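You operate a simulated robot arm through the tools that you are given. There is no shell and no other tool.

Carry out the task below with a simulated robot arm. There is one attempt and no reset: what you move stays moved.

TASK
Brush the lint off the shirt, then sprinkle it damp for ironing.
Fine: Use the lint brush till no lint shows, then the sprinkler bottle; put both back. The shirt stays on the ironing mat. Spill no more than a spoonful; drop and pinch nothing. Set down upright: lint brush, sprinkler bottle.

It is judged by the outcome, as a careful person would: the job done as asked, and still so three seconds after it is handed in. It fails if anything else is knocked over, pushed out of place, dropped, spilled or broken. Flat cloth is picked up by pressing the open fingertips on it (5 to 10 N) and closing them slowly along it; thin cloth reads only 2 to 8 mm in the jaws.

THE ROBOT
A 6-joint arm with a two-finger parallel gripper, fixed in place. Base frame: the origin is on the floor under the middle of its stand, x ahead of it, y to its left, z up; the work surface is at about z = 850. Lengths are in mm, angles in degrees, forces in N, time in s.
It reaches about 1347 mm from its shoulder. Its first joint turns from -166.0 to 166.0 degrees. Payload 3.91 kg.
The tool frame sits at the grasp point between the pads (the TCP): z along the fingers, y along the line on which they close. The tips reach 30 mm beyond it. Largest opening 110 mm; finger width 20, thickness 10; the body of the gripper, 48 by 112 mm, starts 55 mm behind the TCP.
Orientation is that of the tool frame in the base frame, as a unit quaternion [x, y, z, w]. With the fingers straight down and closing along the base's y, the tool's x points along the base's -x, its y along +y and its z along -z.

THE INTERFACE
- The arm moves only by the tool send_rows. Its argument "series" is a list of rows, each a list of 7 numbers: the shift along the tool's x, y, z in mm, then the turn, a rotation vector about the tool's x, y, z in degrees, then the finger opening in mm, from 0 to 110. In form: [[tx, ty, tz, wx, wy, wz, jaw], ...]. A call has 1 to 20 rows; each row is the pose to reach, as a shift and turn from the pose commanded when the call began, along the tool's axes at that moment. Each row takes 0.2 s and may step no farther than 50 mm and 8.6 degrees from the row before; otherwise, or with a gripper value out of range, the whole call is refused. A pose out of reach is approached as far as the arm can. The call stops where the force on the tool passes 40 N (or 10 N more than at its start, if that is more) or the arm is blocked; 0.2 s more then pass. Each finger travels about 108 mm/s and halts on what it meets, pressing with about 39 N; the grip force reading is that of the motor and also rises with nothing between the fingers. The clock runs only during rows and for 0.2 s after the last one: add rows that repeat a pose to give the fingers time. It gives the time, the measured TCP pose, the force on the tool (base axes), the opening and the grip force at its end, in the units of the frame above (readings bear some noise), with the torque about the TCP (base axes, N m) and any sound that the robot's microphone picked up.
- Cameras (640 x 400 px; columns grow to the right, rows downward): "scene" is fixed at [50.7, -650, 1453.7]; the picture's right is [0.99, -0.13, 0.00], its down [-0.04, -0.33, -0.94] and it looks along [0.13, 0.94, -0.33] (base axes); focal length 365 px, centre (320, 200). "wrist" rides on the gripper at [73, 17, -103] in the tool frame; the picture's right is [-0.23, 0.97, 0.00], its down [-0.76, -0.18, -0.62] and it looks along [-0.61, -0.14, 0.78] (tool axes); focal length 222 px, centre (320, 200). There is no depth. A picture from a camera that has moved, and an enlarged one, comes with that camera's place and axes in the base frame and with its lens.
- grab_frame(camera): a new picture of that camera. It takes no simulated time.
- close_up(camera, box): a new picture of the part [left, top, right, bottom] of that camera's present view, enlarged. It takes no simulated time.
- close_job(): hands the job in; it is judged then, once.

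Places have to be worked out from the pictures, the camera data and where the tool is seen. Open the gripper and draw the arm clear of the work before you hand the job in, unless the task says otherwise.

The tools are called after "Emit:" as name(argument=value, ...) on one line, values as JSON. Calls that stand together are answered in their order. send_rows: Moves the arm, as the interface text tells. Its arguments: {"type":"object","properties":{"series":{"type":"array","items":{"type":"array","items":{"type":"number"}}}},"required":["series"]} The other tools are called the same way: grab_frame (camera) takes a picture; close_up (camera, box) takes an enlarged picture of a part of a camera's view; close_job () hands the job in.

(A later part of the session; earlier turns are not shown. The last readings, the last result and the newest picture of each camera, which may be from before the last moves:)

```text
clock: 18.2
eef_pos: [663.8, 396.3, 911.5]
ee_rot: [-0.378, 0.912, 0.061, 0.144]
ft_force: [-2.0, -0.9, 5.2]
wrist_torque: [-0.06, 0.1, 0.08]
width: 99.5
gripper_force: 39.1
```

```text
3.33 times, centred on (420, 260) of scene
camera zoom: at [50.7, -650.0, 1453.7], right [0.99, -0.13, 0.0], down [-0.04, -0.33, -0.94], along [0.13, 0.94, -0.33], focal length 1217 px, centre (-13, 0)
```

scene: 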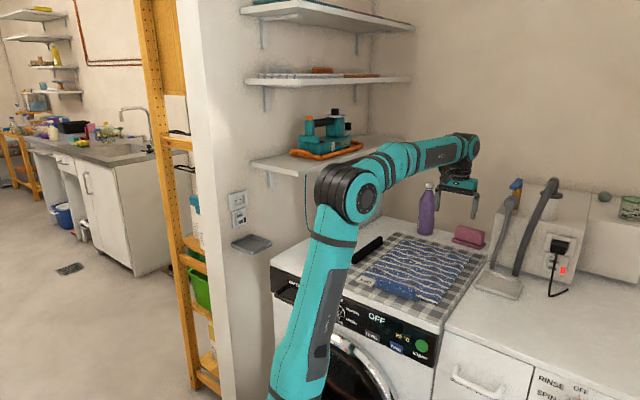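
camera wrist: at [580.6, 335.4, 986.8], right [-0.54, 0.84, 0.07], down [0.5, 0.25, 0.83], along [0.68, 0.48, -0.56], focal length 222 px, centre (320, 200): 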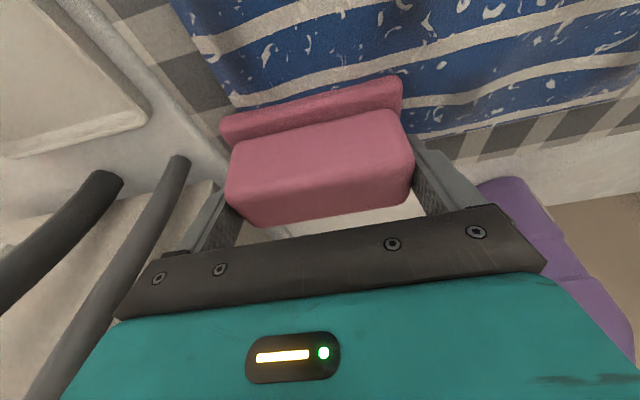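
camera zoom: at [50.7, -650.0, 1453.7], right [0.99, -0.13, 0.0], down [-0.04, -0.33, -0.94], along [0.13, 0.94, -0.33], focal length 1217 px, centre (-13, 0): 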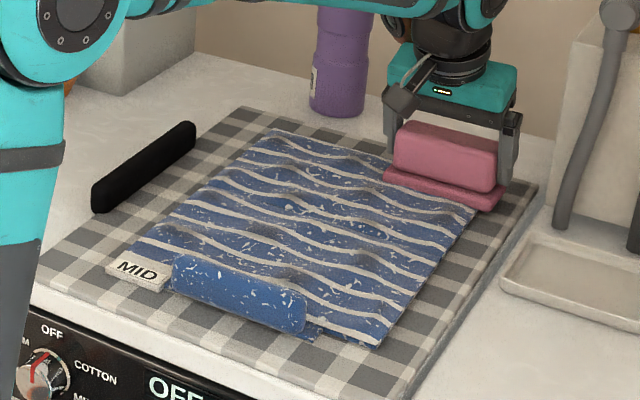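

Zooming on the brushed strip to judge how much lint remains.

Emit:
close_up(camera="wrist", box=[170, 0, 480, 120])

Emit:
close_up(camera="scene", box=[400, 230, 470, 290])

```text
2.06 times, centred on (325, 60) of wrist
camera zoom: at [580.6, 335.4, 986.8], right [-0.54, 0.84, 0.07], down [0.5, 0.25, 0.83], along [0.68, 0.48, -0.56], focal length 459 px, centre (310, 489)
```

zoom: 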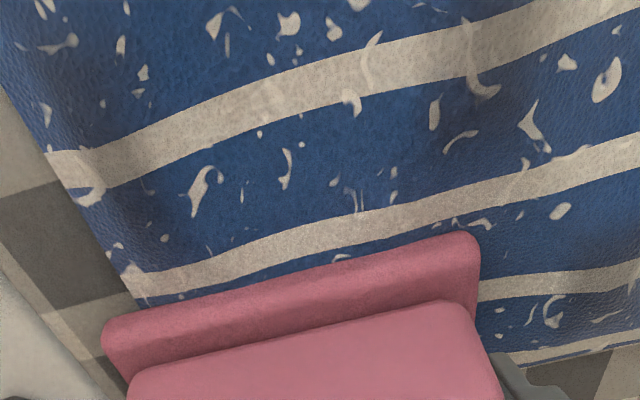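

```text
6.67 times, centred on (435, 260) of scene
camera zoom: at [50.7, -650.0, 1453.7], right [0.99, -0.13, 0.0], down [-0.04, -0.33, -0.94], along [0.13, 0.94, -0.33], focal length 2434 px, centre (-447, -200)
```

zoom: 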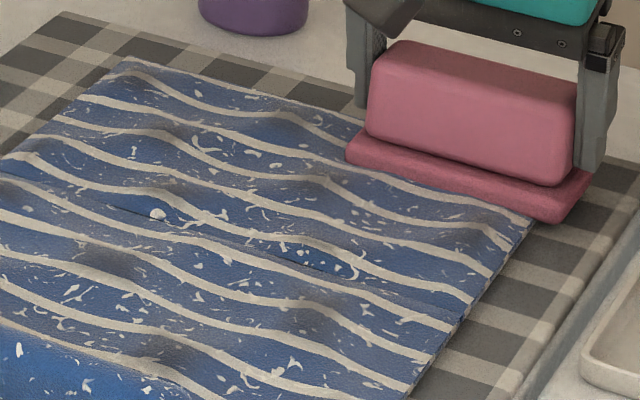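

Lint is thinner but still there, so several passes are needed. I'll lift, return to e1≈600, and repeat the outward stroke at the same height.

Emit:
send_rows(series=[[-3.1, 0, -9.5, 0, 0, 0, 85], [34.2, 0, -23.9, 0, 0, 0, 85], [72.2, 0, -36.3, 0, 0, 0, 85], [110.1, 0, -48.8, 0, 0, 0, 85], [138.6, 0, -58.2, 0, 0, 0, 85], [141.4, 0, -49.6, 0, 0, 0, 85], [142.4, 0, -46.8, 0, 0, 0, 85], [123.4, 0, -40.6, 0, 0, 0, 85], [104.4, 0, -34.3, 0, 0, 0, 85], [85.4, 0, -28.1, 0, 0, 0, 85], [66.4, 0, -21.8, 0, 0, 0, 85], [47.5, 0, -15.6, 0, 0, 0, 85], [28.5, 0, -9.4, 0, 0, 0, 85], [9.5, 0, -3.1, 0, 0, 0, 85], [0, 0, 0, 0, 0, 0, 85]])

Emit:
close_up(camera="wrist", box=[170, 0, 480, 120])

Emit:
close_up(camera="scene", box=[400, 230, 470, 290])

```text
clock: 21.4
eef_pos: [664.5, 395.9, 911.5]
ee_rot: [-0.378, 0.912, 0.061, 0.144]
ft_force: [-1.8, -2.1, 7.4]
wrist_torque: [-0.06, 0.18, 0.01]
width: 99.5
gripper_force: 38.8
```

```text
2.06 times, centred on (325, 60) of wrist
camera zoom: at [580.4, 336.0, 986.6], right [-0.54, 0.84, 0.07], down [0.5, 0.25, 0.83], along [0.68, 0.48, -0.55], focal length 459 px, centre (310, 489)
```

zoom: 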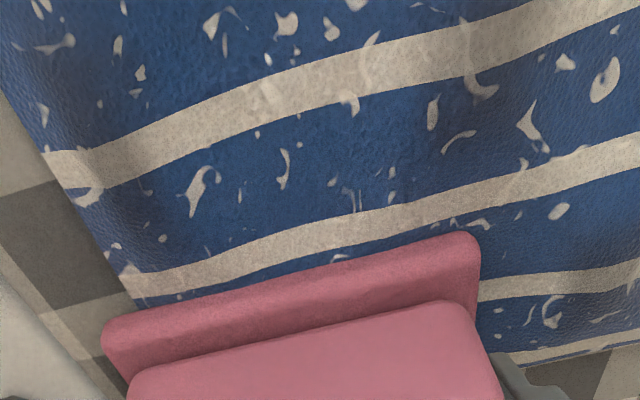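

```text
6.67 times, centred on (435, 260) of scene
camera zoom: at [50.7, -650.0, 1453.7], right [0.99, -0.13, 0.0], down [-0.04, -0.33, -0.94], along [0.13, 0.94, -0.33], focal length 2434 px, centre (-447, -200)
```

zoom: 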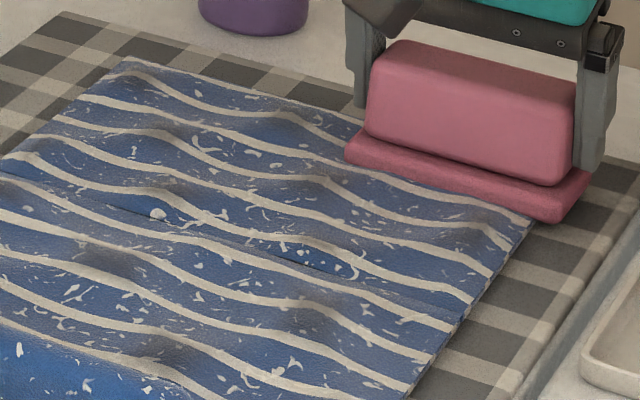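

The specks sit in the same places but may look fainter. I'll zoom tighter to compare local brightness with unbrushed cloth.

Emit:
close_up(camera="wrist", box=[230, 20, 350, 95])

Emit:
close_up(camera="wrist", box=[380, 0, 560, 110])

Emit:
close_up(camera="scene", box=[360, 230, 460, 310])

```text
5.33 times, centred on (290, 58) of wrist
camera zoom: at [580.4, 336.0, 986.6], right [-0.54, 0.84, 0.07], down [0.5, 0.25, 0.83], along [0.68, 0.48, -0.55], focal length 1185 px, centre (480, 960)
```

zoom: 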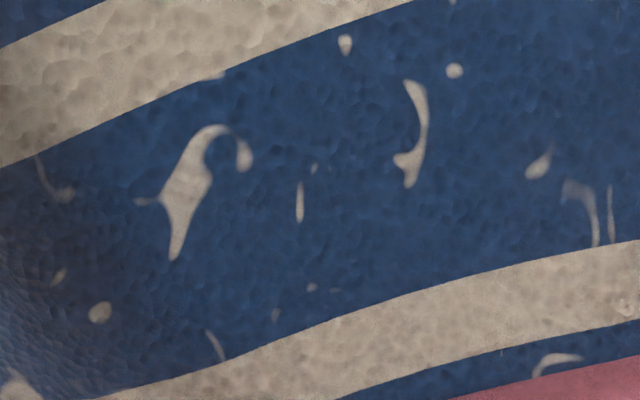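

```text
3.56 times, centred on (470, 55) of wrist
camera zoom: at [580.4, 336.0, 986.6], right [-0.54, 0.84, 0.07], down [0.5, 0.25, 0.83], along [0.68, 0.48, -0.55], focal length 790 px, centre (-213, 716)
```

zoom: 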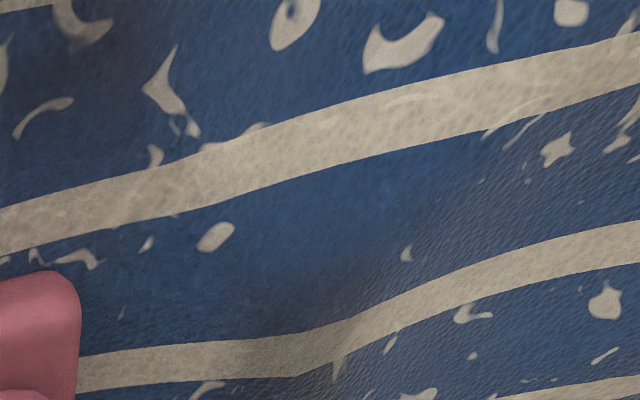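

```text
5.00 times, centred on (410, 270) of scene
camera zoom: at [50.7, -650.0, 1453.7], right [0.99, -0.13, 0.0], down [-0.04, -0.33, -0.94], along [0.13, 0.94, -0.33], focal length 1825 px, centre (-130, -150)
```

zoom: 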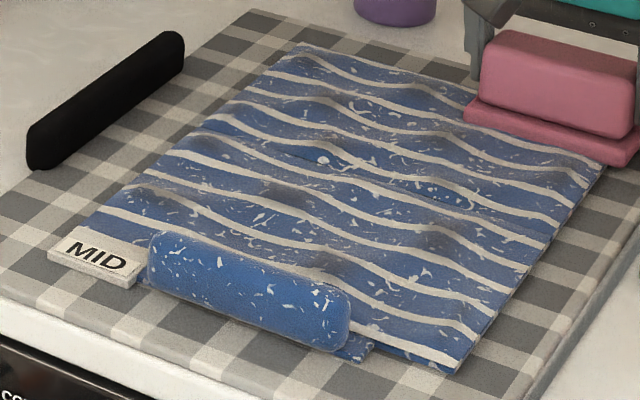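

I'll take the same crop as at the beginning to compare speck density directly.

Emit:
close_up(camera="scene", box=[350, 220, 490, 320])

```text
4.00 times, centred on (420, 270) of scene
camera zoom: at [50.7, -650.0, 1453.7], right [0.99, -0.13, 0.0], down [-0.04, -0.33, -0.94], along [0.13, 0.94, -0.33], focal length 1460 px, centre (-80, -80)
```

zoom: 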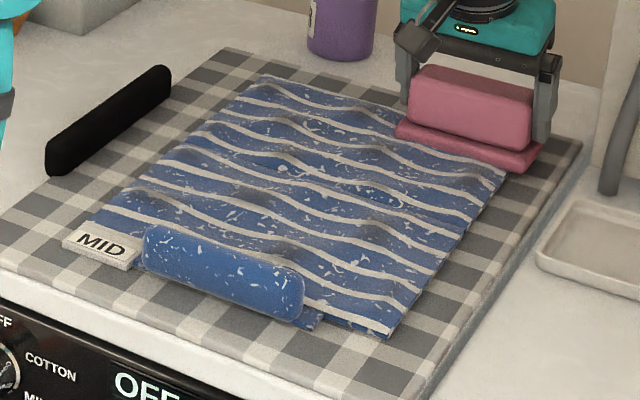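

Compared with the start, specks are fewer over the whole shirt, so lint appears to fade with the share of shirt area brushed. I'll brush the near half of this lane, stroking toward the front and stopping short of the rolled part.

Emit:
send_rows(series=[[-3.1, 0, -9.5, 0, 0, 0, 85], [39.0, 0, -25.4, 0, 0, 0, 85], [81.7, 0, -39.5, 0, 0, 0, 85], [124.4, 0, -53.5, 0, 0, 0, 85], [131.7, 0, -47.5, 0, 0, 0, 85], [132.9, 0, -43.7, 0, 0, 0, 85], [151.8, 0, -49.9, 0, 0, 0, 85], [170.8, 0, -56.2, 0, 0, 0, 85], [189.8, 0, -62.4, 0, 0, 0, 85], [208.8, 0, -68.6, 0, 0, 0, 85]])

Emit:
grab_frame(camera="wrist")

Emit:
close_up(camera="scene", box=[350, 220, 490, 320])

```text
clock: 23.6
eef_pos: [508.4, 240.8, 911.4]
ee_rot: [-0.378, 0.912, 0.061, 0.146]
ft_force: [-2.0, 1.3, 7.3]
wrist_torque: [-0.04, -0.11, 0.01]
width: 99.5
gripper_force: 38.7
```

```text
taken
camera wrist: at [425.3, 180.5, 986.7], right [-0.54, 0.84, 0.07], down [0.5, 0.25, 0.83], along [0.68, 0.48, -0.56], focal length 222 px, centre (320, 200)
```

wrist: 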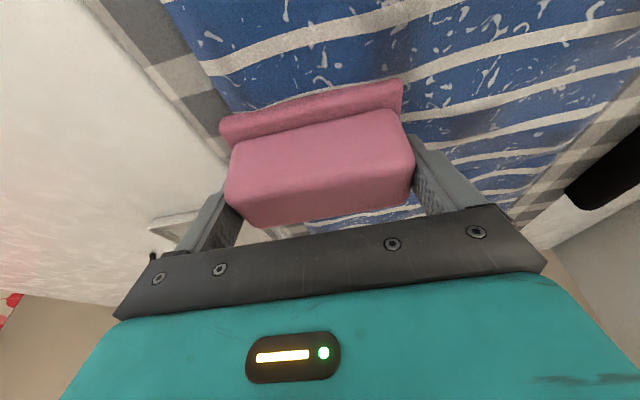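

```text
4.00 times, centred on (420, 270) of scene
camera zoom: at [50.7, -650.0, 1453.7], right [0.99, -0.13, 0.0], down [-0.04, -0.33, -0.94], along [0.13, 0.94, -0.33], focal length 1460 px, centre (-80, -80)
```

zoom: 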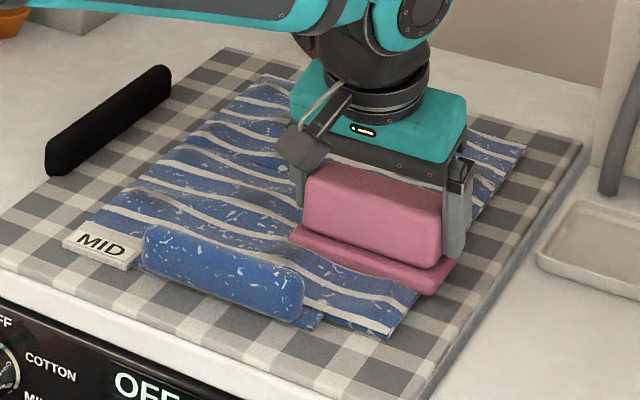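

Continuing this stroke a further 40 mm toward the front, staying clear of the roll.

Emit:
send_rows(series=[[14.2, 0, -4.7, 0, 0, 0, 85], [28.5, 0, -9.4, 0, 0, 0, 85], [38, 0, -12.5, 0, 0, 0, 85]])

Emit:
close_up(camera="scene", box=[350, 220, 490, 320])

Emit:
close_up(camera="wrist", box=[170, 0, 480, 180])

```text
clock: 24.4
eef_pos: [478.9, 212.9, 911.2]
ee_rot: [-0.377, 0.913, 0.061, 0.144]
ft_force: [-1.1, -0.6, 1.9]
wrist_torque: [-0.03, -0.04, -0.03]
width: 99.3
gripper_force: 39.2
```

```text
4.00 times, centred on (420, 270) of scene
camera zoom: at [50.7, -650.0, 1453.7], right [0.99, -0.13, 0.0], down [-0.04, -0.33, -0.94], along [0.13, 0.94, -0.33], focal length 1460 px, centre (-80, -80)
```

zoom: 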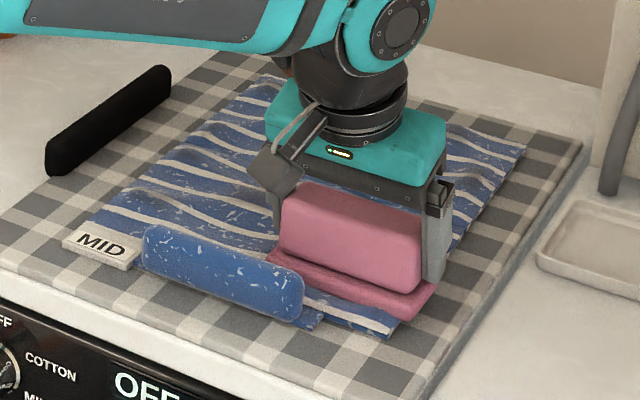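

```text
2.06 times, centred on (325, 90) of wrist
camera zoom: at [396.4, 152.4, 986.8], right [-0.54, 0.84, 0.07], down [0.5, 0.25, 0.83], along [0.68, 0.48, -0.56], focal length 459 px, centre (310, 427)
```

zoom: 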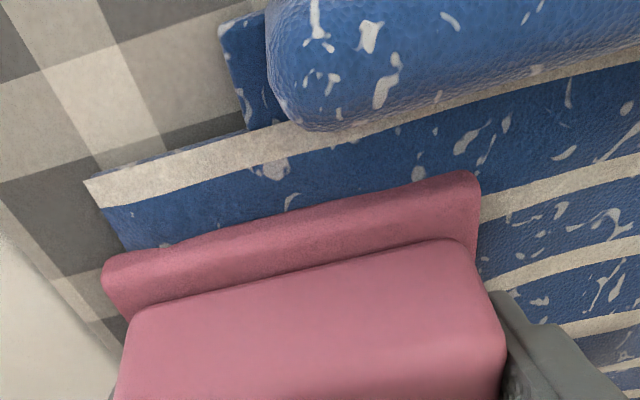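

The front strip right of the roll (e2 184–238, e1 440–462) is still unbrushed. I'll lift, shift 50 mm right, and stroke it out over the front edge, clear of the roll's end.

Emit:
send_rows(series=[[-3.1, 0, -9.5, 0, 0, 0, 85], [-13.3, -25, -8.3, 0, 0, 0, 85], [-22.1, -50, -4.3, 0, 0, 0, 85], [-19.6, -50, 3.4, 0, 0, 0, 85], [-19, -50, 6.2, 0, 0, 0, 85], [-4.8, -50, 1.6, 0, 0, 0, 85], [9.5, -50, -3.1, 0, 0, 0, 85], [23.7, -50, -7.8, 0, 0, 0, 85], [38, -50, -12.5, 0, 0, 0, 85], [47.5, -50, -15.6, 0, 0, 0, 85]])

Emit:
close_up(camera="scene", box=[350, 220, 490, 320])

Emit:
close_up(camera="wrist", box=[170, 0, 480, 180])

```text
clock: 26.6
eef_pos: [478.7, 142.0, 912.5]
ee_rot: [-0.378, 0.912, 0.061, 0.144]
ft_force: [-0.1, -0.1, -0.2]
wrist_torque: [0.02, 0.02, 0.02]
width: 99.3
gripper_force: 39.0
```

```text
4.00 times, centred on (420, 270) of scene
camera zoom: at [50.7, -650.0, 1453.7], right [0.99, -0.13, 0.0], down [-0.04, -0.33, -0.94], along [0.13, 0.94, -0.33], focal length 1460 px, centre (-80, -80)
```

zoom: 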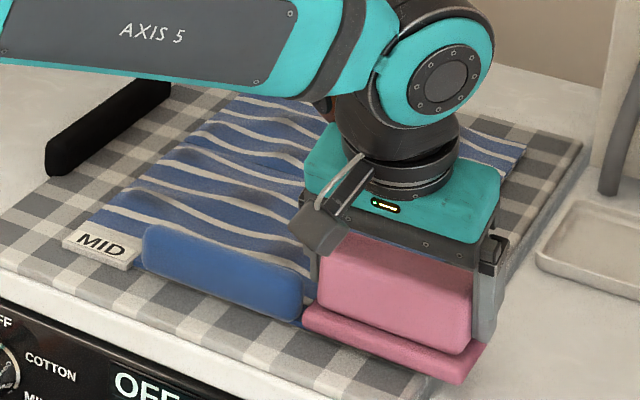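

```text
2.06 times, centred on (325, 90) of wrist
camera zoom: at [396.9, 82.0, 987.1], right [-0.54, 0.84, 0.07], down [0.5, 0.25, 0.83], along [0.68, 0.48, -0.56], focal length 459 px, centre (310, 427)
```

zoom: 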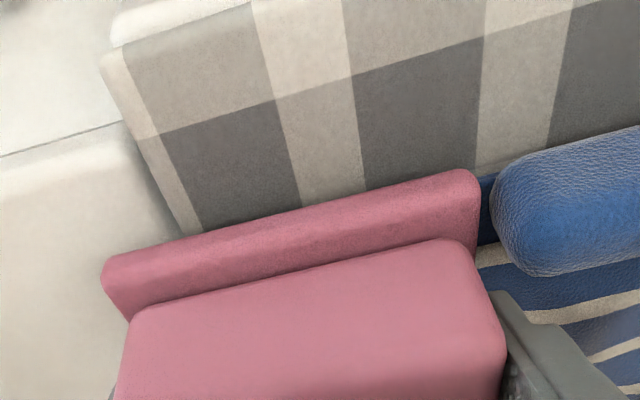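

Lint has vanished everywhere in view, including on the roll. I'll lift the brush clear and inspect the whole shirt.

Emit:
send_rows(series=[[-6, 0, -19, 0, 0, 0, 85], [-18, 0, -57, 0, 0, 0, 85], [-31.2, 0, -95, 0, 0, 0, 85], [-31.2, 40, -95, 0, 0, 0, 85], [-31.2, 80, -95, 0, 0, 0, 85], [-31.2, 80, -95, 0, 0, 0, 85]])

Emit:
grab_frame(camera="wrist")

Emit:
close_up(camera="scene", box=[350, 220, 490, 320])

```text
clock: 28.0
eef_pos: [423.0, 196.6, 1012.6]
ee_rot: [-0.377, 0.913, 0.061, 0.144]
ft_force: [0.2, -0.9, -0.6]
wrist_torque: [0.02, -0.02, 0.0]
width: 99.5
gripper_force: 39.1
```

```text
taken
camera wrist: at [339.3, 137.5, 1088.1], right [-0.54, 0.84, 0.07], down [0.5, 0.25, 0.83], along [0.68, 0.48, -0.56], focal length 222 px, centre (320, 200)
```

wrist: 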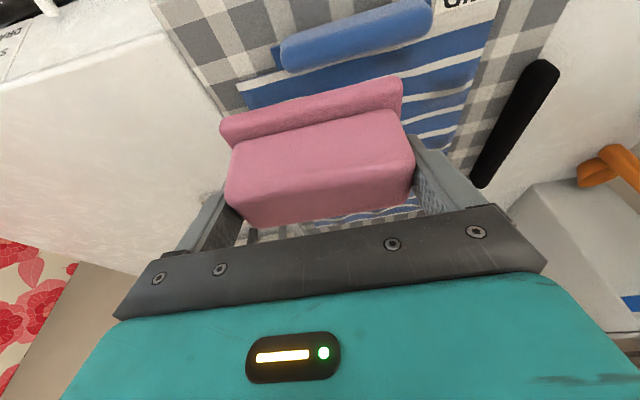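

```text
4.00 times, centred on (420, 270) of scene
camera zoom: at [50.7, -650.0, 1453.7], right [0.99, -0.13, 0.0], down [-0.04, -0.33, -0.94], along [0.13, 0.94, -0.33], focal length 1460 px, centre (-80, -80)
```

zoom: 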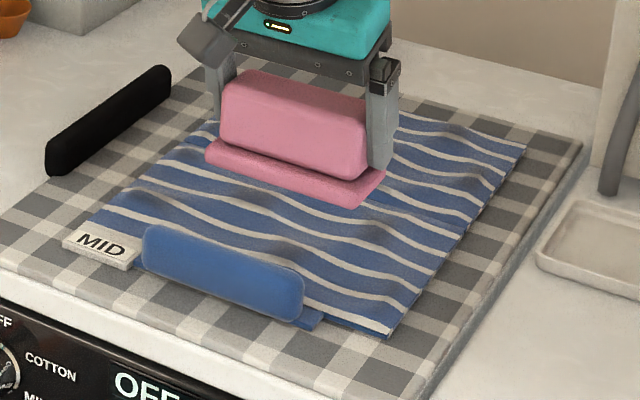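

No lint is visible and the shirt has not shifted. Carrying the brush back along the same path toward its place.

Emit:
send_rows(series=[[-37.2, -6, 21.3, 0, 0, 0, 85], [-74.3, -12, 42.5, 0, 0, 0, 85], [-111.5, -18, 63.8, 0, 0, 0, 85], [-148.7, -24, 85, 0, 0, 0, 85], [-185.85, -30, 106.3, 0, 0, 0, 85]])

Emit:
send_rows(series=[[-39.9, 1.1, 13.1, 0.26, 0, 0.78, 85], [-79.7, 2.3, 26.2, 0.52, 0, 1.57, 85], [-119.6, 3.5, 39.4, 0.77, 0, 2.35, 85], [-159.5, 4.6, 52.5, 1.03, 0, 3.13, 85], [-199.3, 5.8, 65.6, 1.29, 0, 3.92, 85], [-239.2, 6.9, 78.7, 1.55, 0, 4.7, 85], [-239.2, 6.9, 78.7, 1.55, 0, 4.7, 85]])

Emit:
grab_frame(camera="wrist")

Emit:
close_up(camera="scene", box=[350, 180, 510, 320])

```text
clock: 29.2
eef_pos: [593.4, 325.1, 970.3]
ee_rot: [-0.378, 0.912, 0.061, 0.145]
ft_force: [-0.2, -0.5, -1.0]
wrist_torque: [0.04, -0.02, 0.0]
width: 99.0
gripper_force: 38.8
```

```text
clock: 30.8
eef_pos: [766.2, 508.3, 967.3]
ee_rot: [-0.338, 0.928, 0.055, 0.147]
ft_force: [-0.3, 0.4, -0.4]
wrist_torque: [-0.02, 0.0, 0.01]
width: 99.5
gripper_force: 39.1
```

```text
taken
camera wrist: at [678.3, 454.7, 1042.0], right [-0.46, 0.88, 0.07], down [0.52, 0.21, 0.83], along [0.72, 0.42, -0.56], focal length 222 px, centre (320, 200)
```

wrist: 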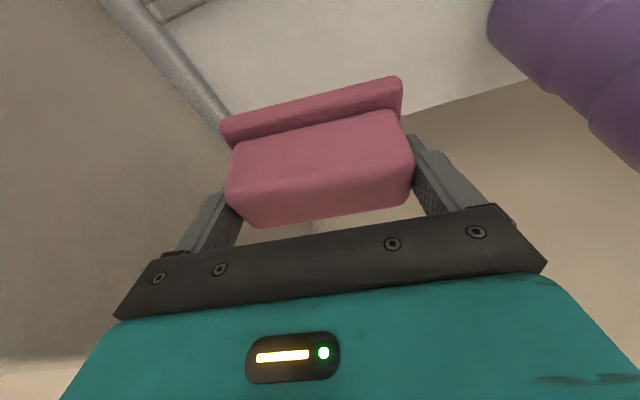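

```text
2.86 times, centred on (430, 250) of scene
camera zoom: at [50.7, -650.0, 1453.7], right [0.99, -0.13, 0.0], down [-0.04, -0.33, -0.94], along [0.13, 0.94, -0.33], focal length 1043 px, centre (6, 57)
```

zoom: 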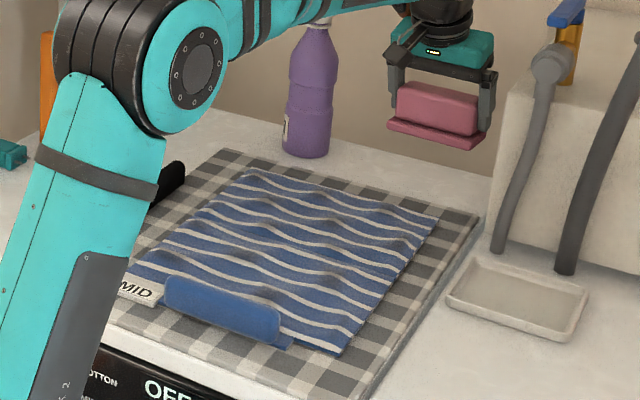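

The whole shirt is lint-free. The camera data show I'm ~2 mm low and ~1.7 mm short versus the pick-up lift, so I correct that and lower the brush most of the way.

Emit:
send_rows(series=[[4.6, 0, 19.5, 0, 0, 0, 85], [10.8, -0.1, 38.5, 0, 0, 0, 85], [14.8, -0.2, 50.9, 0, 0, 0, 85], [17.6, -0.2, 59.5, 0, 0, 0, 85], [17.6, -0.2, 59.5, 0, 0, 0, 85]])

Emit:
close_up(camera="scene", box=[430, 180, 510, 260])

Emit:
close_up(camera="wrist", box=[200, 60, 460, 230])

```text
clock: 32.0
eef_pos: [767.6, 508.6, 905.6]
ee_rot: [-0.339, 0.928, 0.055, 0.147]
ft_force: [0.4, 0.0, -1.3]
wrist_torque: [0.03, 0.0, 0.02]
width: 99.2
gripper_force: 38.5
```

```text
5.00 times, centred on (470, 220) of scene
camera zoom: at [50.7, -650.0, 1453.7], right [0.99, -0.13, 0.0], down [-0.04, -0.33, -0.94], along [0.13, 0.94, -0.33], focal length 1825 px, centre (-430, 100)
```

zoom: 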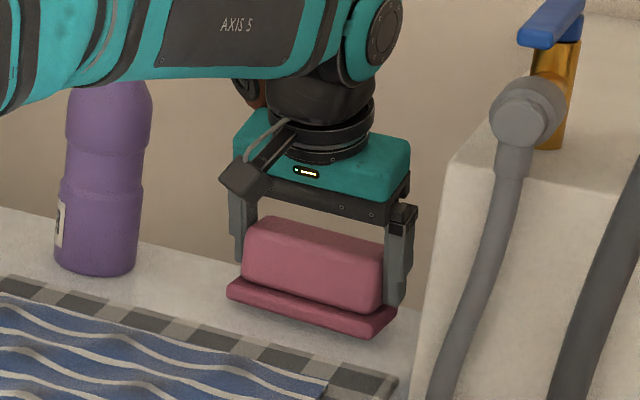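

```text
2.35 times, centred on (330, 145) of wrist
camera zoom: at [678.8, 456.7, 980.7], right [-0.46, 0.88, 0.07], down [0.52, 0.21, 0.83], along [0.72, 0.42, -0.56], focal length 523 px, centre (296, 329)
```

zoom: 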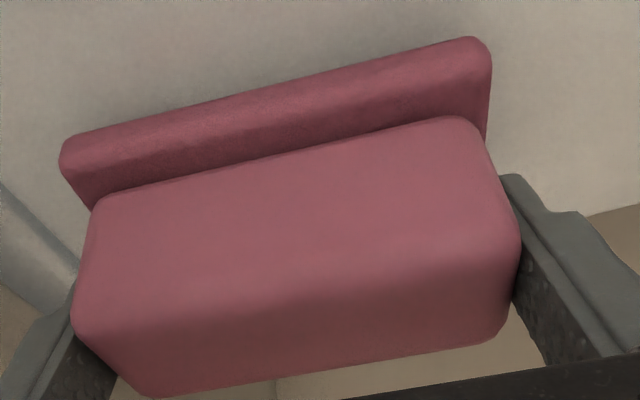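

About 6.4 mm above the resting height now; lowering 5 mm, then in 1 mm steps until contact.

Emit:
send_rows(series=[[0.8, 0, 2.4, 0, 0, 0, 85], [1.55, 0, 4.75, 0, 0, 0, 85], [1.55, 0, 4.75, 0, 0, 0, 85]])

Emit:
send_rows(series=[[0.31, 0, 0.95, 0, 0, 0, 85], [0.31, 0, 0.95, 0, 0, 0, 85]])

```text
clock: 32.8
eef_pos: [767.6, 509.3, 900.9]
ee_rot: [-0.339, 0.928, 0.054, 0.147]
ft_force: [0.1, 0.1, -1.1]
wrist_torque: [0.01, 0.02, -0.02]
width: 99.3
gripper_force: 38.9
```

```text
clock: 33.4
eef_pos: [767.9, 509.2, 901.0]
ee_rot: [-0.339, 0.928, 0.054, 0.146]
ft_force: [0.0, 0.2, 0.2]
wrist_torque: [-0.03, 0.0, 0.02]
width: 99.4
gripper_force: 38.3
```

No contact yet; another small step down.

Emit:
send_rows(series=[[0.25, 0, 0.76, 0, 0, 0, 85], [0.25, 0, 0.76, 0, 0, 0, 85]])

```text
clock: 34.0
eef_pos: [767.8, 509.9, 899.6]
ee_rot: [-0.339, 0.928, 0.054, 0.147]
ft_force: [-0.4, 0.0, -0.6]
wrist_torque: [0.01, 0.0, 0.02]
width: 99.3
gripper_force: 39.0
```

Emit:
send_rows(series=[[0.2, 0, 0.6, 0, 0, 0, 85], [0.2, 0, 0.6, 0, 0, 0, 85]])

Emit:
close_up(camera="wrist", box=[200, 60, 460, 230])

```text
clock: 34.6
eef_pos: [767.9, 509.8, 899.3]
ee_rot: [-0.338, 0.928, 0.054, 0.147]
ft_force: [0.0, -0.9, -0.7]
wrist_torque: [0.0, 0.01, -0.01]
width: 99.3
gripper_force: 39.4
```

```text
2.35 times, centred on (330, 145) of wrist
camera zoom: at [679.5, 456.4, 974.0], right [-0.46, 0.88, 0.07], down [0.52, 0.2, 0.83], along [0.72, 0.42, -0.56], focal length 523 px, centre (296, 329)
```

zoom: 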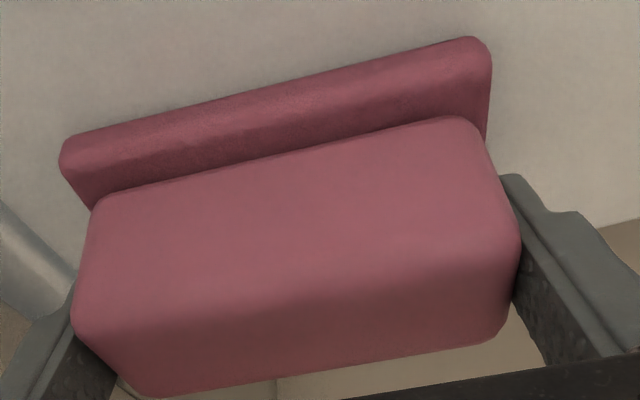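

Still no contact force; brush may have slid a hair in the grip. One more small step.

Emit:
send_rows(series=[[0.2, 0, 0.65, 0, 0, 0, 85], [0.2, 0, 0.65, 0, 0, 0, 85]])

```text
clock: 35.2
eef_pos: [768.0, 509.0, 898.0]
ee_rot: [-0.338, 0.928, 0.055, 0.147]
ft_force: [-0.7, 0.0, 2.8]
wrist_torque: [-0.11, -0.12, -0.04]
width: 99.4
gripper_force: 39.3
```

Light contact (2.8 N): the brush rests on the counter. Opening the fingers slowly.

Emit:
send_rows(series=[[0, 0, 0, 0, 0, 0, 99], [0, 0, 0, 0, 0, 0, 101], [0, 0, 0, 0, 0, 0, 104], [0, 0, 0, 0, 0, 0, 107], [0, 0, 0, 0, 0, 0, 110], [0, 0, 0, 0, 0, 0, 110]])

Emit:
close_up(camera="wrist", box=[200, 60, 460, 230])

Emit:
close_up(camera="scene", box=[430, 180, 510, 260])

```text
clock: 36.6
eef_pos: [768.1, 509.1, 897.8]
ee_rot: [-0.339, 0.928, 0.054, 0.147]
ft_force: [-0.3, 0.0, -0.5]
wrist_torque: [0.01, -0.01, 0.01]
width: 110.2
gripper_force: 0.0
```

```text
2.35 times, centred on (330, 145) of wrist
camera zoom: at [679.8, 456.7, 973.3], right [-0.46, 0.88, 0.07], down [0.52, 0.2, 0.83], along [0.72, 0.42, -0.56], focal length 523 px, centre (296, 329)
```

zoom: 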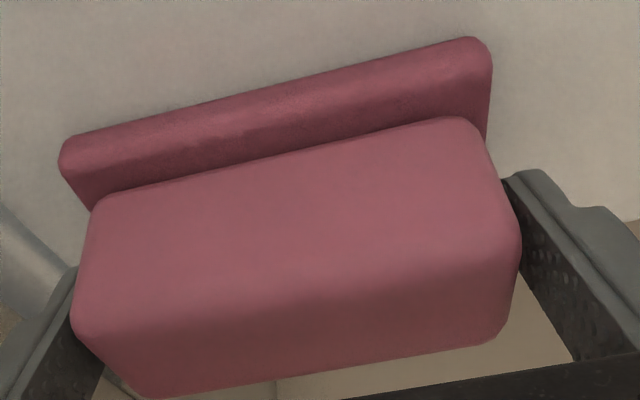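

```text
5.00 times, centred on (470, 220) of scene
camera zoom: at [50.7, -650.0, 1453.7], right [0.99, -0.13, 0.0], down [-0.04, -0.33, -0.94], along [0.13, 0.94, -0.33], focal length 1825 px, centre (-430, 100)
```

zoom: 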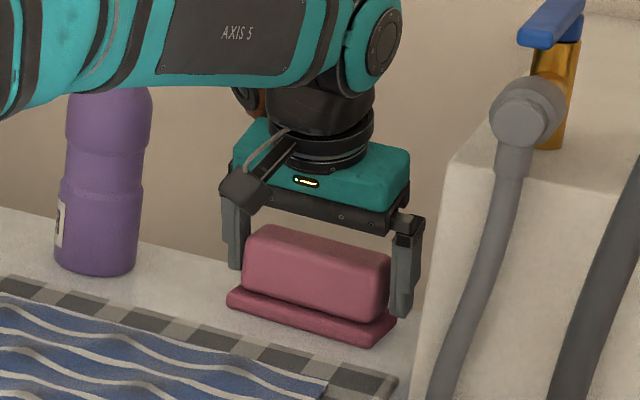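

The brush stands back in its original spot. Withdrawing straight back along the tool axis 110 mm.

Emit:
send_rows(series=[[0, 0, -10, 0, 0, 0, 110], [0, 0, -35, 0, 0, 0, 110], [0, 0, -75, 0, 0, 0, 110], [0, 0, -110, 0, 0, 0, 110], [0, 0, -110, 0, 0, 0, 110]])

Emit:
grab_frame(camera="wrist")

Emit:
grab_frame(camera="scene")

```text
clock: 37.8
eef_pos: [740.8, 487.1, 1002.5]
ee_rot: [-0.338, 0.928, 0.054, 0.147]
ft_force: [-0.3, 0.4, 0.7]
wrist_torque: [-0.01, 0.04, 0.0]
width: 109.9
gripper_force: 0.0
```

```text
taken
camera wrist: at [652.4, 434.1, 1078.2], right [-0.46, 0.88, 0.07], down [0.52, 0.2, 0.83], along [0.72, 0.42, -0.56], focal length 222 px, centre (320, 200)
```

wrist: 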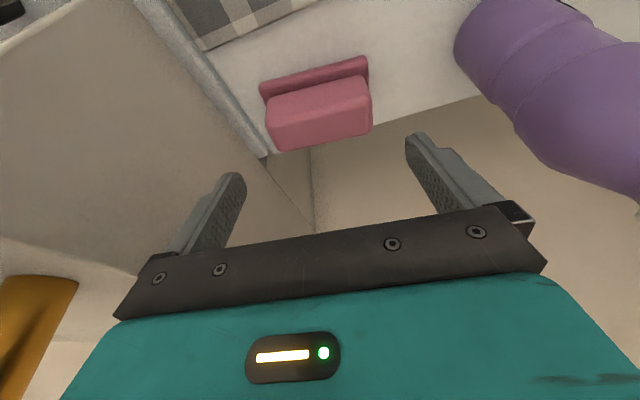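

```text
taken
```

scene: 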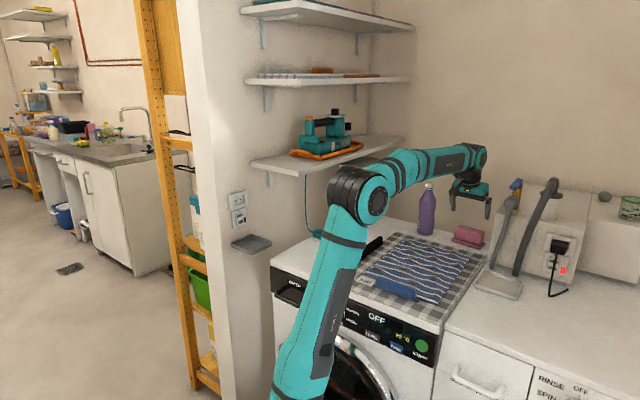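

The brush is in place and all is undisturbed. Next I'll back off and move left so the hand is lined up in front of the bottle, away from it.

Emit:
send_rows(series=[[36.7, -3.6, -22.5, 0, 0, 0, 110], [73.4, -7.3, -45, 0, 0, 0, 110], [110, -10.9, -67.4, 0, 0, 0, 110], [146.7, -14.5, -89.9, 0, 0, 0, 110], [149.9, 24.3, -90.9, 0, 0, 0, 110], [153.1, 63.2, -91.8, 0, 0, 0, 110], [156.4, 102, -92.8, 0, 0, 0, 110], [159.6, 140.9, -93.7, 0, 0, 0, 110]])

Emit:
grab_frame(camera="wrist")

Emit:
grab_frame(camera="scene")

```text
clock: 39.6
eef_pos: [514.0, 477.6, 1042.5]
ee_rot: [-0.338, 0.928, 0.055, 0.147]
ft_force: [0.4, 0.4, 0.1]
wrist_torque: [0.01, 0.02, 0.0]
width: 109.9
gripper_force: 0.1
```

```text
taken
camera wrist: at [426.1, 425.6, 1117.7], right [-0.46, 0.88, 0.07], down [0.52, 0.2, 0.83], along [0.72, 0.42, -0.56], focal length 222 px, centre (320, 200)
```

wrist: 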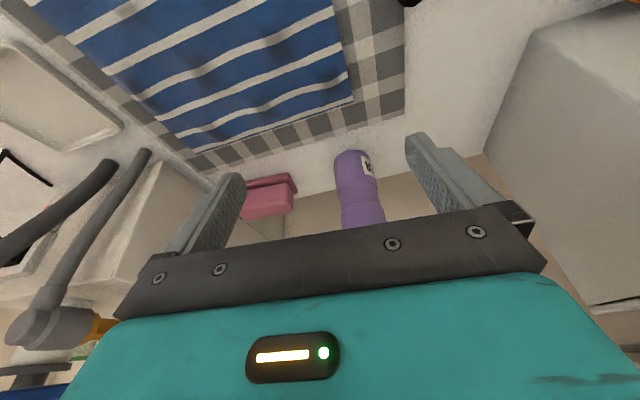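

```text
taken
```

scene: 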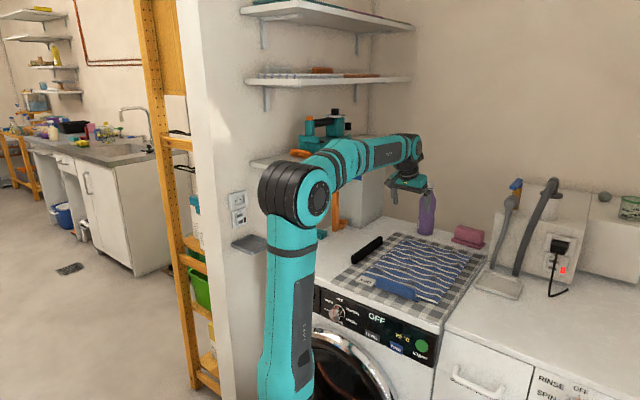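

The bottle is ahead. Zooming to read its label and locate its base.

Emit:
close_up(camera="wrist", box=[310, 140, 410, 230])

Emit:
close_up(camera="scene", box=[405, 175, 455, 245])

```text
4.44 times, centred on (360, 185) of wrist
camera zoom: at [426.1, 425.6, 1117.7], right [-0.46, 0.88, 0.07], down [0.52, 0.2, 0.83], along [0.72, 0.42, -0.56], focal length 987 px, centre (142, 267)
```

zoom: 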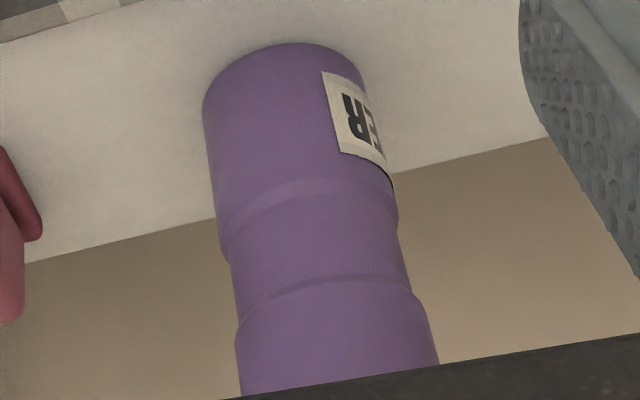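

```text
5.71 times, centred on (430, 210) of scene
camera zoom: at [50.7, -650.0, 1453.7], right [0.99, -0.13, 0.0], down [-0.04, -0.33, -0.94], along [0.13, 0.94, -0.33], focal length 2086 px, centre (-309, 143)
```

zoom: 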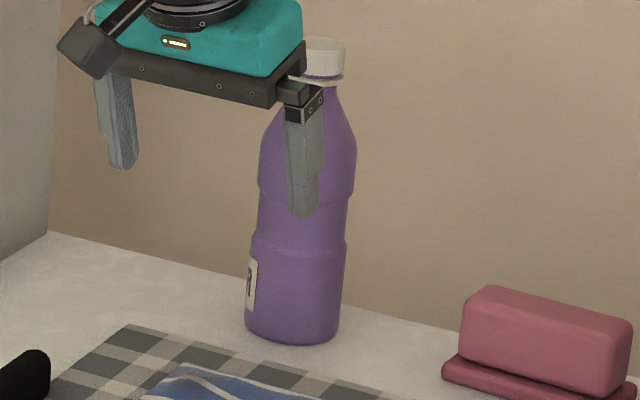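

The label ends in "…ER" (water), so this is the sprinkler bottle; it stands at about e1 895, e2 19 in mat axes. I'll tilt the hand to 30° below horizontal, facing the bottle, 150 mm short of it.

Emit:
send_rows(series=[[-8.3, 2, 9.6, -0.53, -7, -0.66, 110], [-16.5, 4.1, 19.2, -1.06, -14, -1.31, 110], [-24.8, 6.1, 28.9, -1.6, -21, -1.97, 110], [-33.1, 8.2, 38.5, -2.13, -28, -2.62, 110], [-41.3, 10.2, 48.1, -2.66, -35, -3.28, 110], [-49.6, 12.3, 57.7, -3.19, -41.96, -3.93, 110], [-49.6, 12.3, 57.7, -3.19, -41.96, -3.93, 110]])

Emit:
grab_frame(camera="wrist")

Emit:
grab_frame(camera="scene")

```text
clock: 41.2
eef_pos: [556.4, 530.5, 1003.4]
ee_rot: [-0.33, 0.8, 0.192, 0.463]
ft_force: [-0.9, -0.2, 0.3]
wrist_torque: [-0.01, -0.02, 0.0]
width: 110.3
gripper_force: 0.1
```

```text
taken
camera wrist: at [455.2, 452.8, 991.3], right [-0.61, 0.77, 0.2], down [0.01, -0.24, 0.97], along [0.79, 0.59, 0.14], focal length 222 px, centre (320, 200)
```

wrist: 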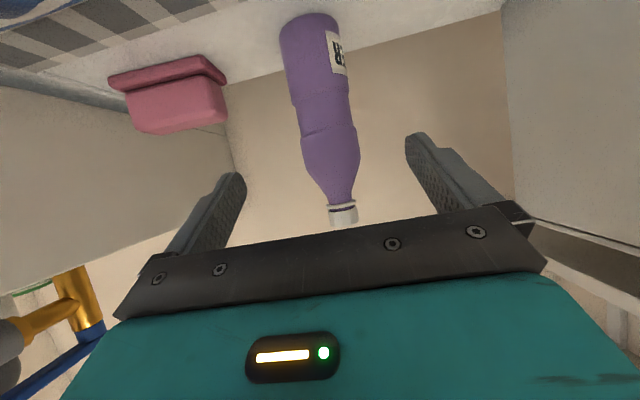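

```text
taken
```

scene: 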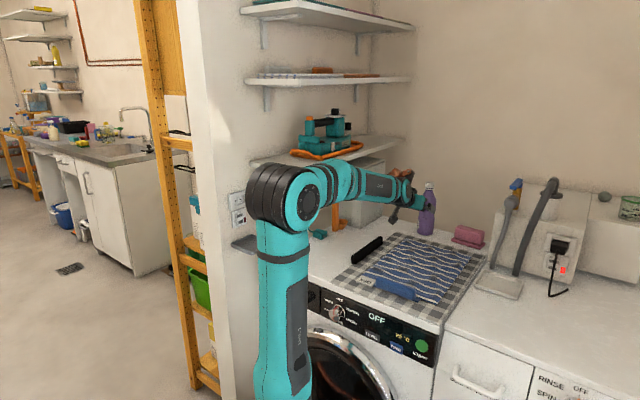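

Nicely aligned view. Zooming in to measure the bottle in the tool frame.

Emit:
close_up(camera="wrist", box=[240, 0, 440, 240])

Emit:
close_up(camera="wrist", box=[260, 0, 380, 110])

```text
1.67 times, centred on (340, 120) of wrist
camera zoom: at [455.2, 452.8, 991.3], right [-0.61, 0.77, 0.2], down [0.01, -0.24, 0.97], along [0.79, 0.59, 0.14], focal length 370 px, centre (287, 333)
```

zoom: 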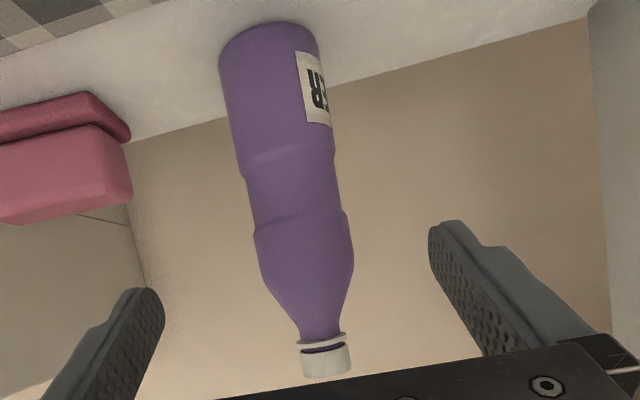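

```text
3.64 times, centred on (320, 55) of wrist
camera zoom: at [455.2, 452.8, 991.3], right [-0.61, 0.77, 0.2], down [0.01, -0.24, 0.97], along [0.79, 0.59, 0.14], focal length 808 px, centre (320, 727)
```

zoom: 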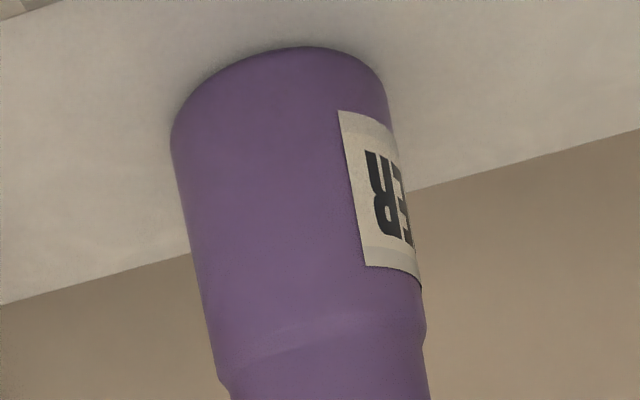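

The bottle axis is ~134 mm ahead and ~3 mm to tool +y; it's ~63 mm wide. Before grasping, I'll test in free air that the wrist can roll ~170° about the tool axis (needed to turn the bottle over), after backing off 80 mm.

Emit:
send_rows(series=[[0, 0, -40, 0, 0, 0, 110], [0, 0, -80, 0, 0, 0, 110]])

Emit:
send_rows(series=[[0, 0, 0, 0, 0, 8.5, 110], [0, 0, 0, 0, 0, 17, 110], [0, 0, 0, 0, 0, 25.5, 110], [0, 0, 0, 0, 0, 34, 110], [0, 0, 0, 0, 0, 42.5, 110], [0, 0, 0, 0, 0, 51, 110], [0, 0, 0, 0, 0, 59.5, 110], [0, 0, 0, 0, 0, 68, 110], [0, 0, 0, 0, 0, 76.5, 110], [0, 0, 0, 0, 0, 85, 110], [0, 0, 0, 0, 0, 93.5, 110], [0, 0, 0, 0, 0, 102, 110], [0, 0, 0, 0, 0, 110.5, 110], [0, 0, 0, 0, 0, 119, 110], [0, 0, 0, 0, 0, 127.5, 110], [0, 0, 0, 0, 0, 136, 110], [0, 0, 0, 0, 0, 144.5, 110], [0, 0, 0, 0, 0, 153, 110], [0, 0, 0, 0, 0, 161.5, 110], [0, 0, 0, 0, 0, 170, 110]])

Emit:
grab_frame(camera="scene")

Emit:
grab_frame(camera="wrist")

```text
clock: 41.8
eef_pos: [505.3, 481.1, 1042.6]
ee_rot: [-0.332, 0.8, 0.192, 0.461]
ft_force: [0.6, 0.2, -0.3]
wrist_torque: [-0.03, 0.01, -0.04]
width: 110.0
gripper_force: 0.0
```

```text
clock: 46.0
eef_pos: [512.6, 473.4, 1042.8]
ee_rot: [0.767, 0.403, 0.475, -0.157]
ft_force: [0.5, -0.2, 0.0]
wrist_torque: [-0.03, 0.0, 0.01]
width: 110.2
gripper_force: 0.0
out of reach, approached as far as the arm can: row 20
```

```text
taken
```

scene: 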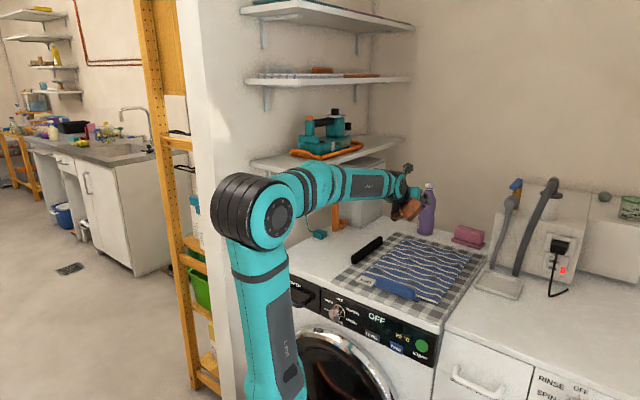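

```text
taken
camera wrist: at [480.0, 432.2, 1158.5], right [0.69, -0.72, -0.05], down [-0.68, -0.63, -0.36], along [0.23, 0.29, -0.93], focal length 222 px, centre (320, 200)
```

wrist: 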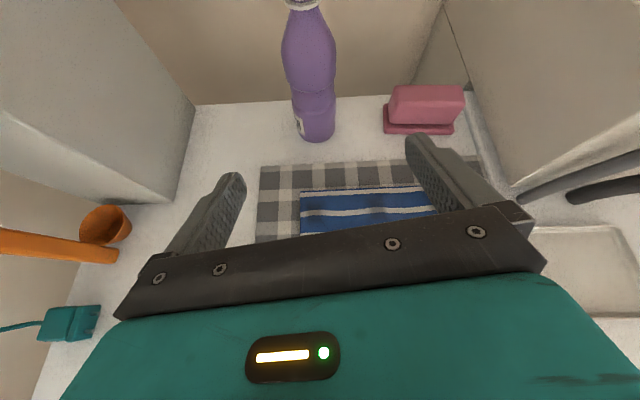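

Roll up to about 160° is reachable, which gives ~117° bottle tilt — enough. Rolling back to the grasp orientation.

Emit:
send_rows(series=[[0, 0, 0, 0, 0, -8.5, 110], [0, 0, 0, 0, 0, -17, 110], [0, 0, 0, 0, 0, -25.5, 110], [0, 0, 0, 0, 0, -34, 110], [0, 0, 0, 0, 0, -42.5, 110], [0, 0, 0, 0, 0, -51, 110], [0, 0, 0, 0, 0, -59.5, 110], [0, 0, 0, 0, 0, -68, 110], [0, 0, 0, 0, 0, -76.5, 110], [0, 0, 0, 0, 0, -85, 110], [0, 0, 0, 0, 0, -93.5, 110], [0, 0, 0, 0, 0, -102, 110], [0, 0, 0, 0, 0, -110.5, 110], [0, 0, 0, 0, 0, -119, 110], [0, 0, 0, 0, 0, -127.5, 110], [0, 0, 0, 0, 0, -136, 110], [0, 0, 0, 0, 0, -144.5, 110], [0, 0, 0, 0, 0, -153, 110], [0, 0, 0, 0, 0, -161.5, 110], [0, 0, 0, 0, 0, -170, 110]])

Emit:
grab_frame(camera="wrist")

```text
clock: 50.2
eef_pos: [513.7, 474.9, 1043.5]
ee_rot: [-0.332, 0.8, 0.192, 0.462]
ft_force: [0.1, 0.3, 0.5]
wrist_torque: [0.01, -0.03, 0.01]
width: 109.9
gripper_force: 0.1
```

```text
taken
camera wrist: at [412.9, 395.9, 1031.0], right [-0.61, 0.77, 0.2], down [0.01, -0.24, 0.97], along [0.79, 0.59, 0.14], focal length 222 px, centre (320, 200)
```

wrist: 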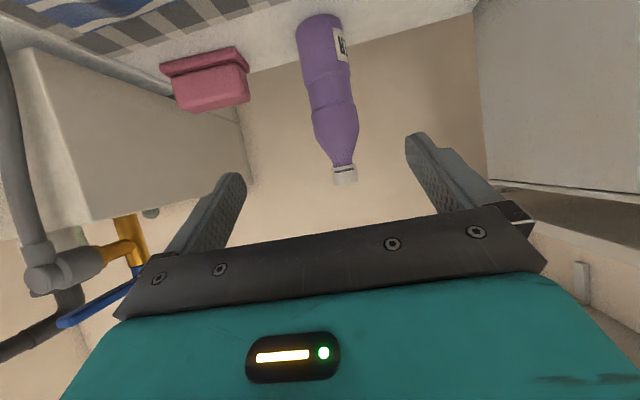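

The clip shifted the TCP ~10 mm; it's now at e1≈699, e2≈27. I'll re-measure the bottle from here.

Emit:
close_up(camera="wrist", box=[280, 0, 400, 200])

Emit:
close_up(camera="wrist", box=[280, 0, 380, 75])

```text
2.00 times, centred on (340, 100) of wrist
camera zoom: at [412.9, 395.9, 1031.0], right [-0.61, 0.77, 0.2], down [0.01, -0.24, 0.97], along [0.79, 0.59, 0.14], focal length 444 px, centre (280, 400)
```

zoom: 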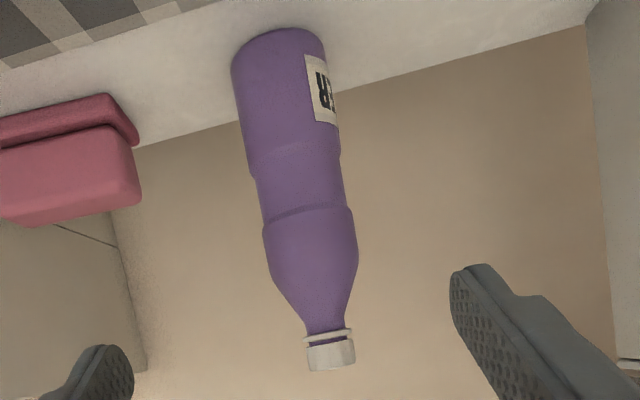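

```text
5.33 times, centred on (330, 38) of wrist
camera zoom: at [412.9, 395.9, 1031.0], right [-0.61, 0.77, 0.2], down [0.01, -0.24, 0.97], along [0.79, 0.59, 0.14], focal length 1185 px, centre (267, 1067)
```

zoom: 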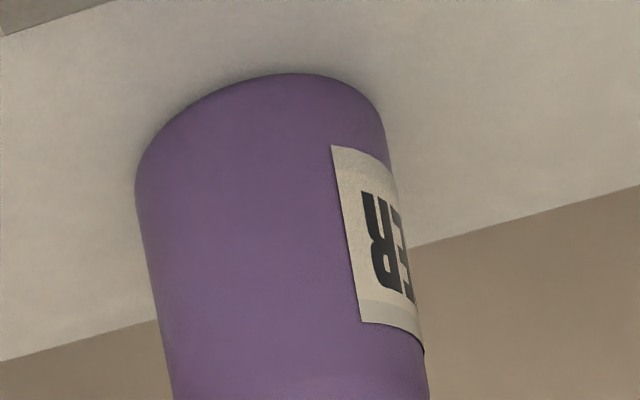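

Refined: bottle axis at e1≈904, e2≈14, diameter ≈63.5. Advancing 150 mm along the tool axis with lateral correction, then checking.

Emit:
send_rows(series=[[-0.5, 3.4, 37, 0, 0, 0, 110], [-1, 6.7, 75, 0, 0, 0, 110], [-1.5, 10, 112, 0, 0, 0, 110], [-2, 13.4, 150, 0, 0, 0, 110], [-2, 13.4, 150, 0, 0, 0, 110]])

Emit:
grab_frame(camera="wrist")

Emit:
close_up(camera="scene", box=[370, 160, 470, 260])

```text
clock: 51.4
eef_pos: [595.1, 576.4, 971.2]
ee_rot: [-0.332, 0.8, 0.193, 0.462]
ft_force: [1.5, -0.6, 0.8]
wrist_torque: [0.04, 0.01, 0.0]
width: 109.9
gripper_force: 0.0
```

```text
taken
camera wrist: at [494.7, 499.0, 957.5], right [-0.61, 0.77, 0.2], down [0.01, -0.24, 0.97], along [0.79, 0.59, 0.14], focal length 222 px, centre (320, 200)
```

wrist: 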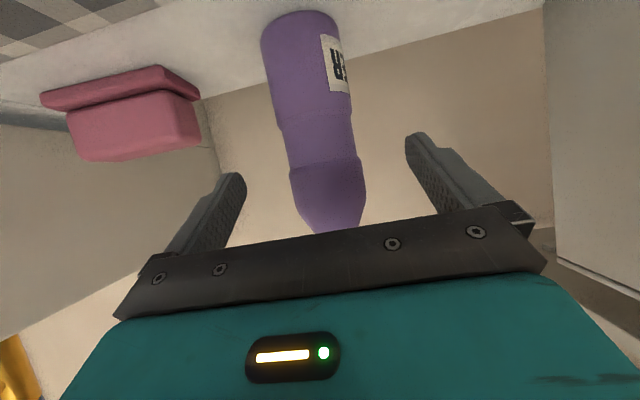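

```text
4.00 times, centred on (420, 210) of scene
camera zoom: at [50.7, -650.0, 1453.7], right [0.99, -0.13, 0.0], down [-0.04, -0.33, -0.94], along [0.13, 0.94, -0.33], focal length 1460 px, centre (-80, 160)
```

zoom: 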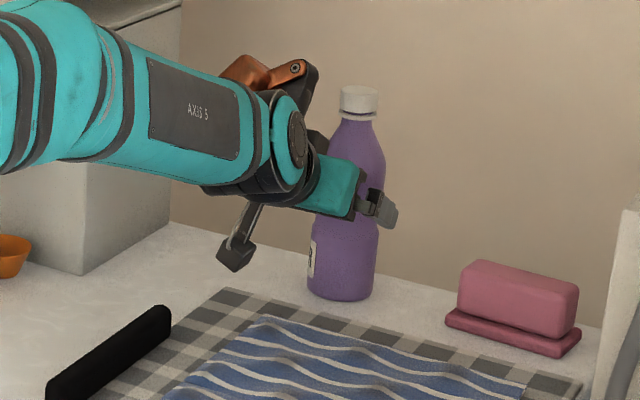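

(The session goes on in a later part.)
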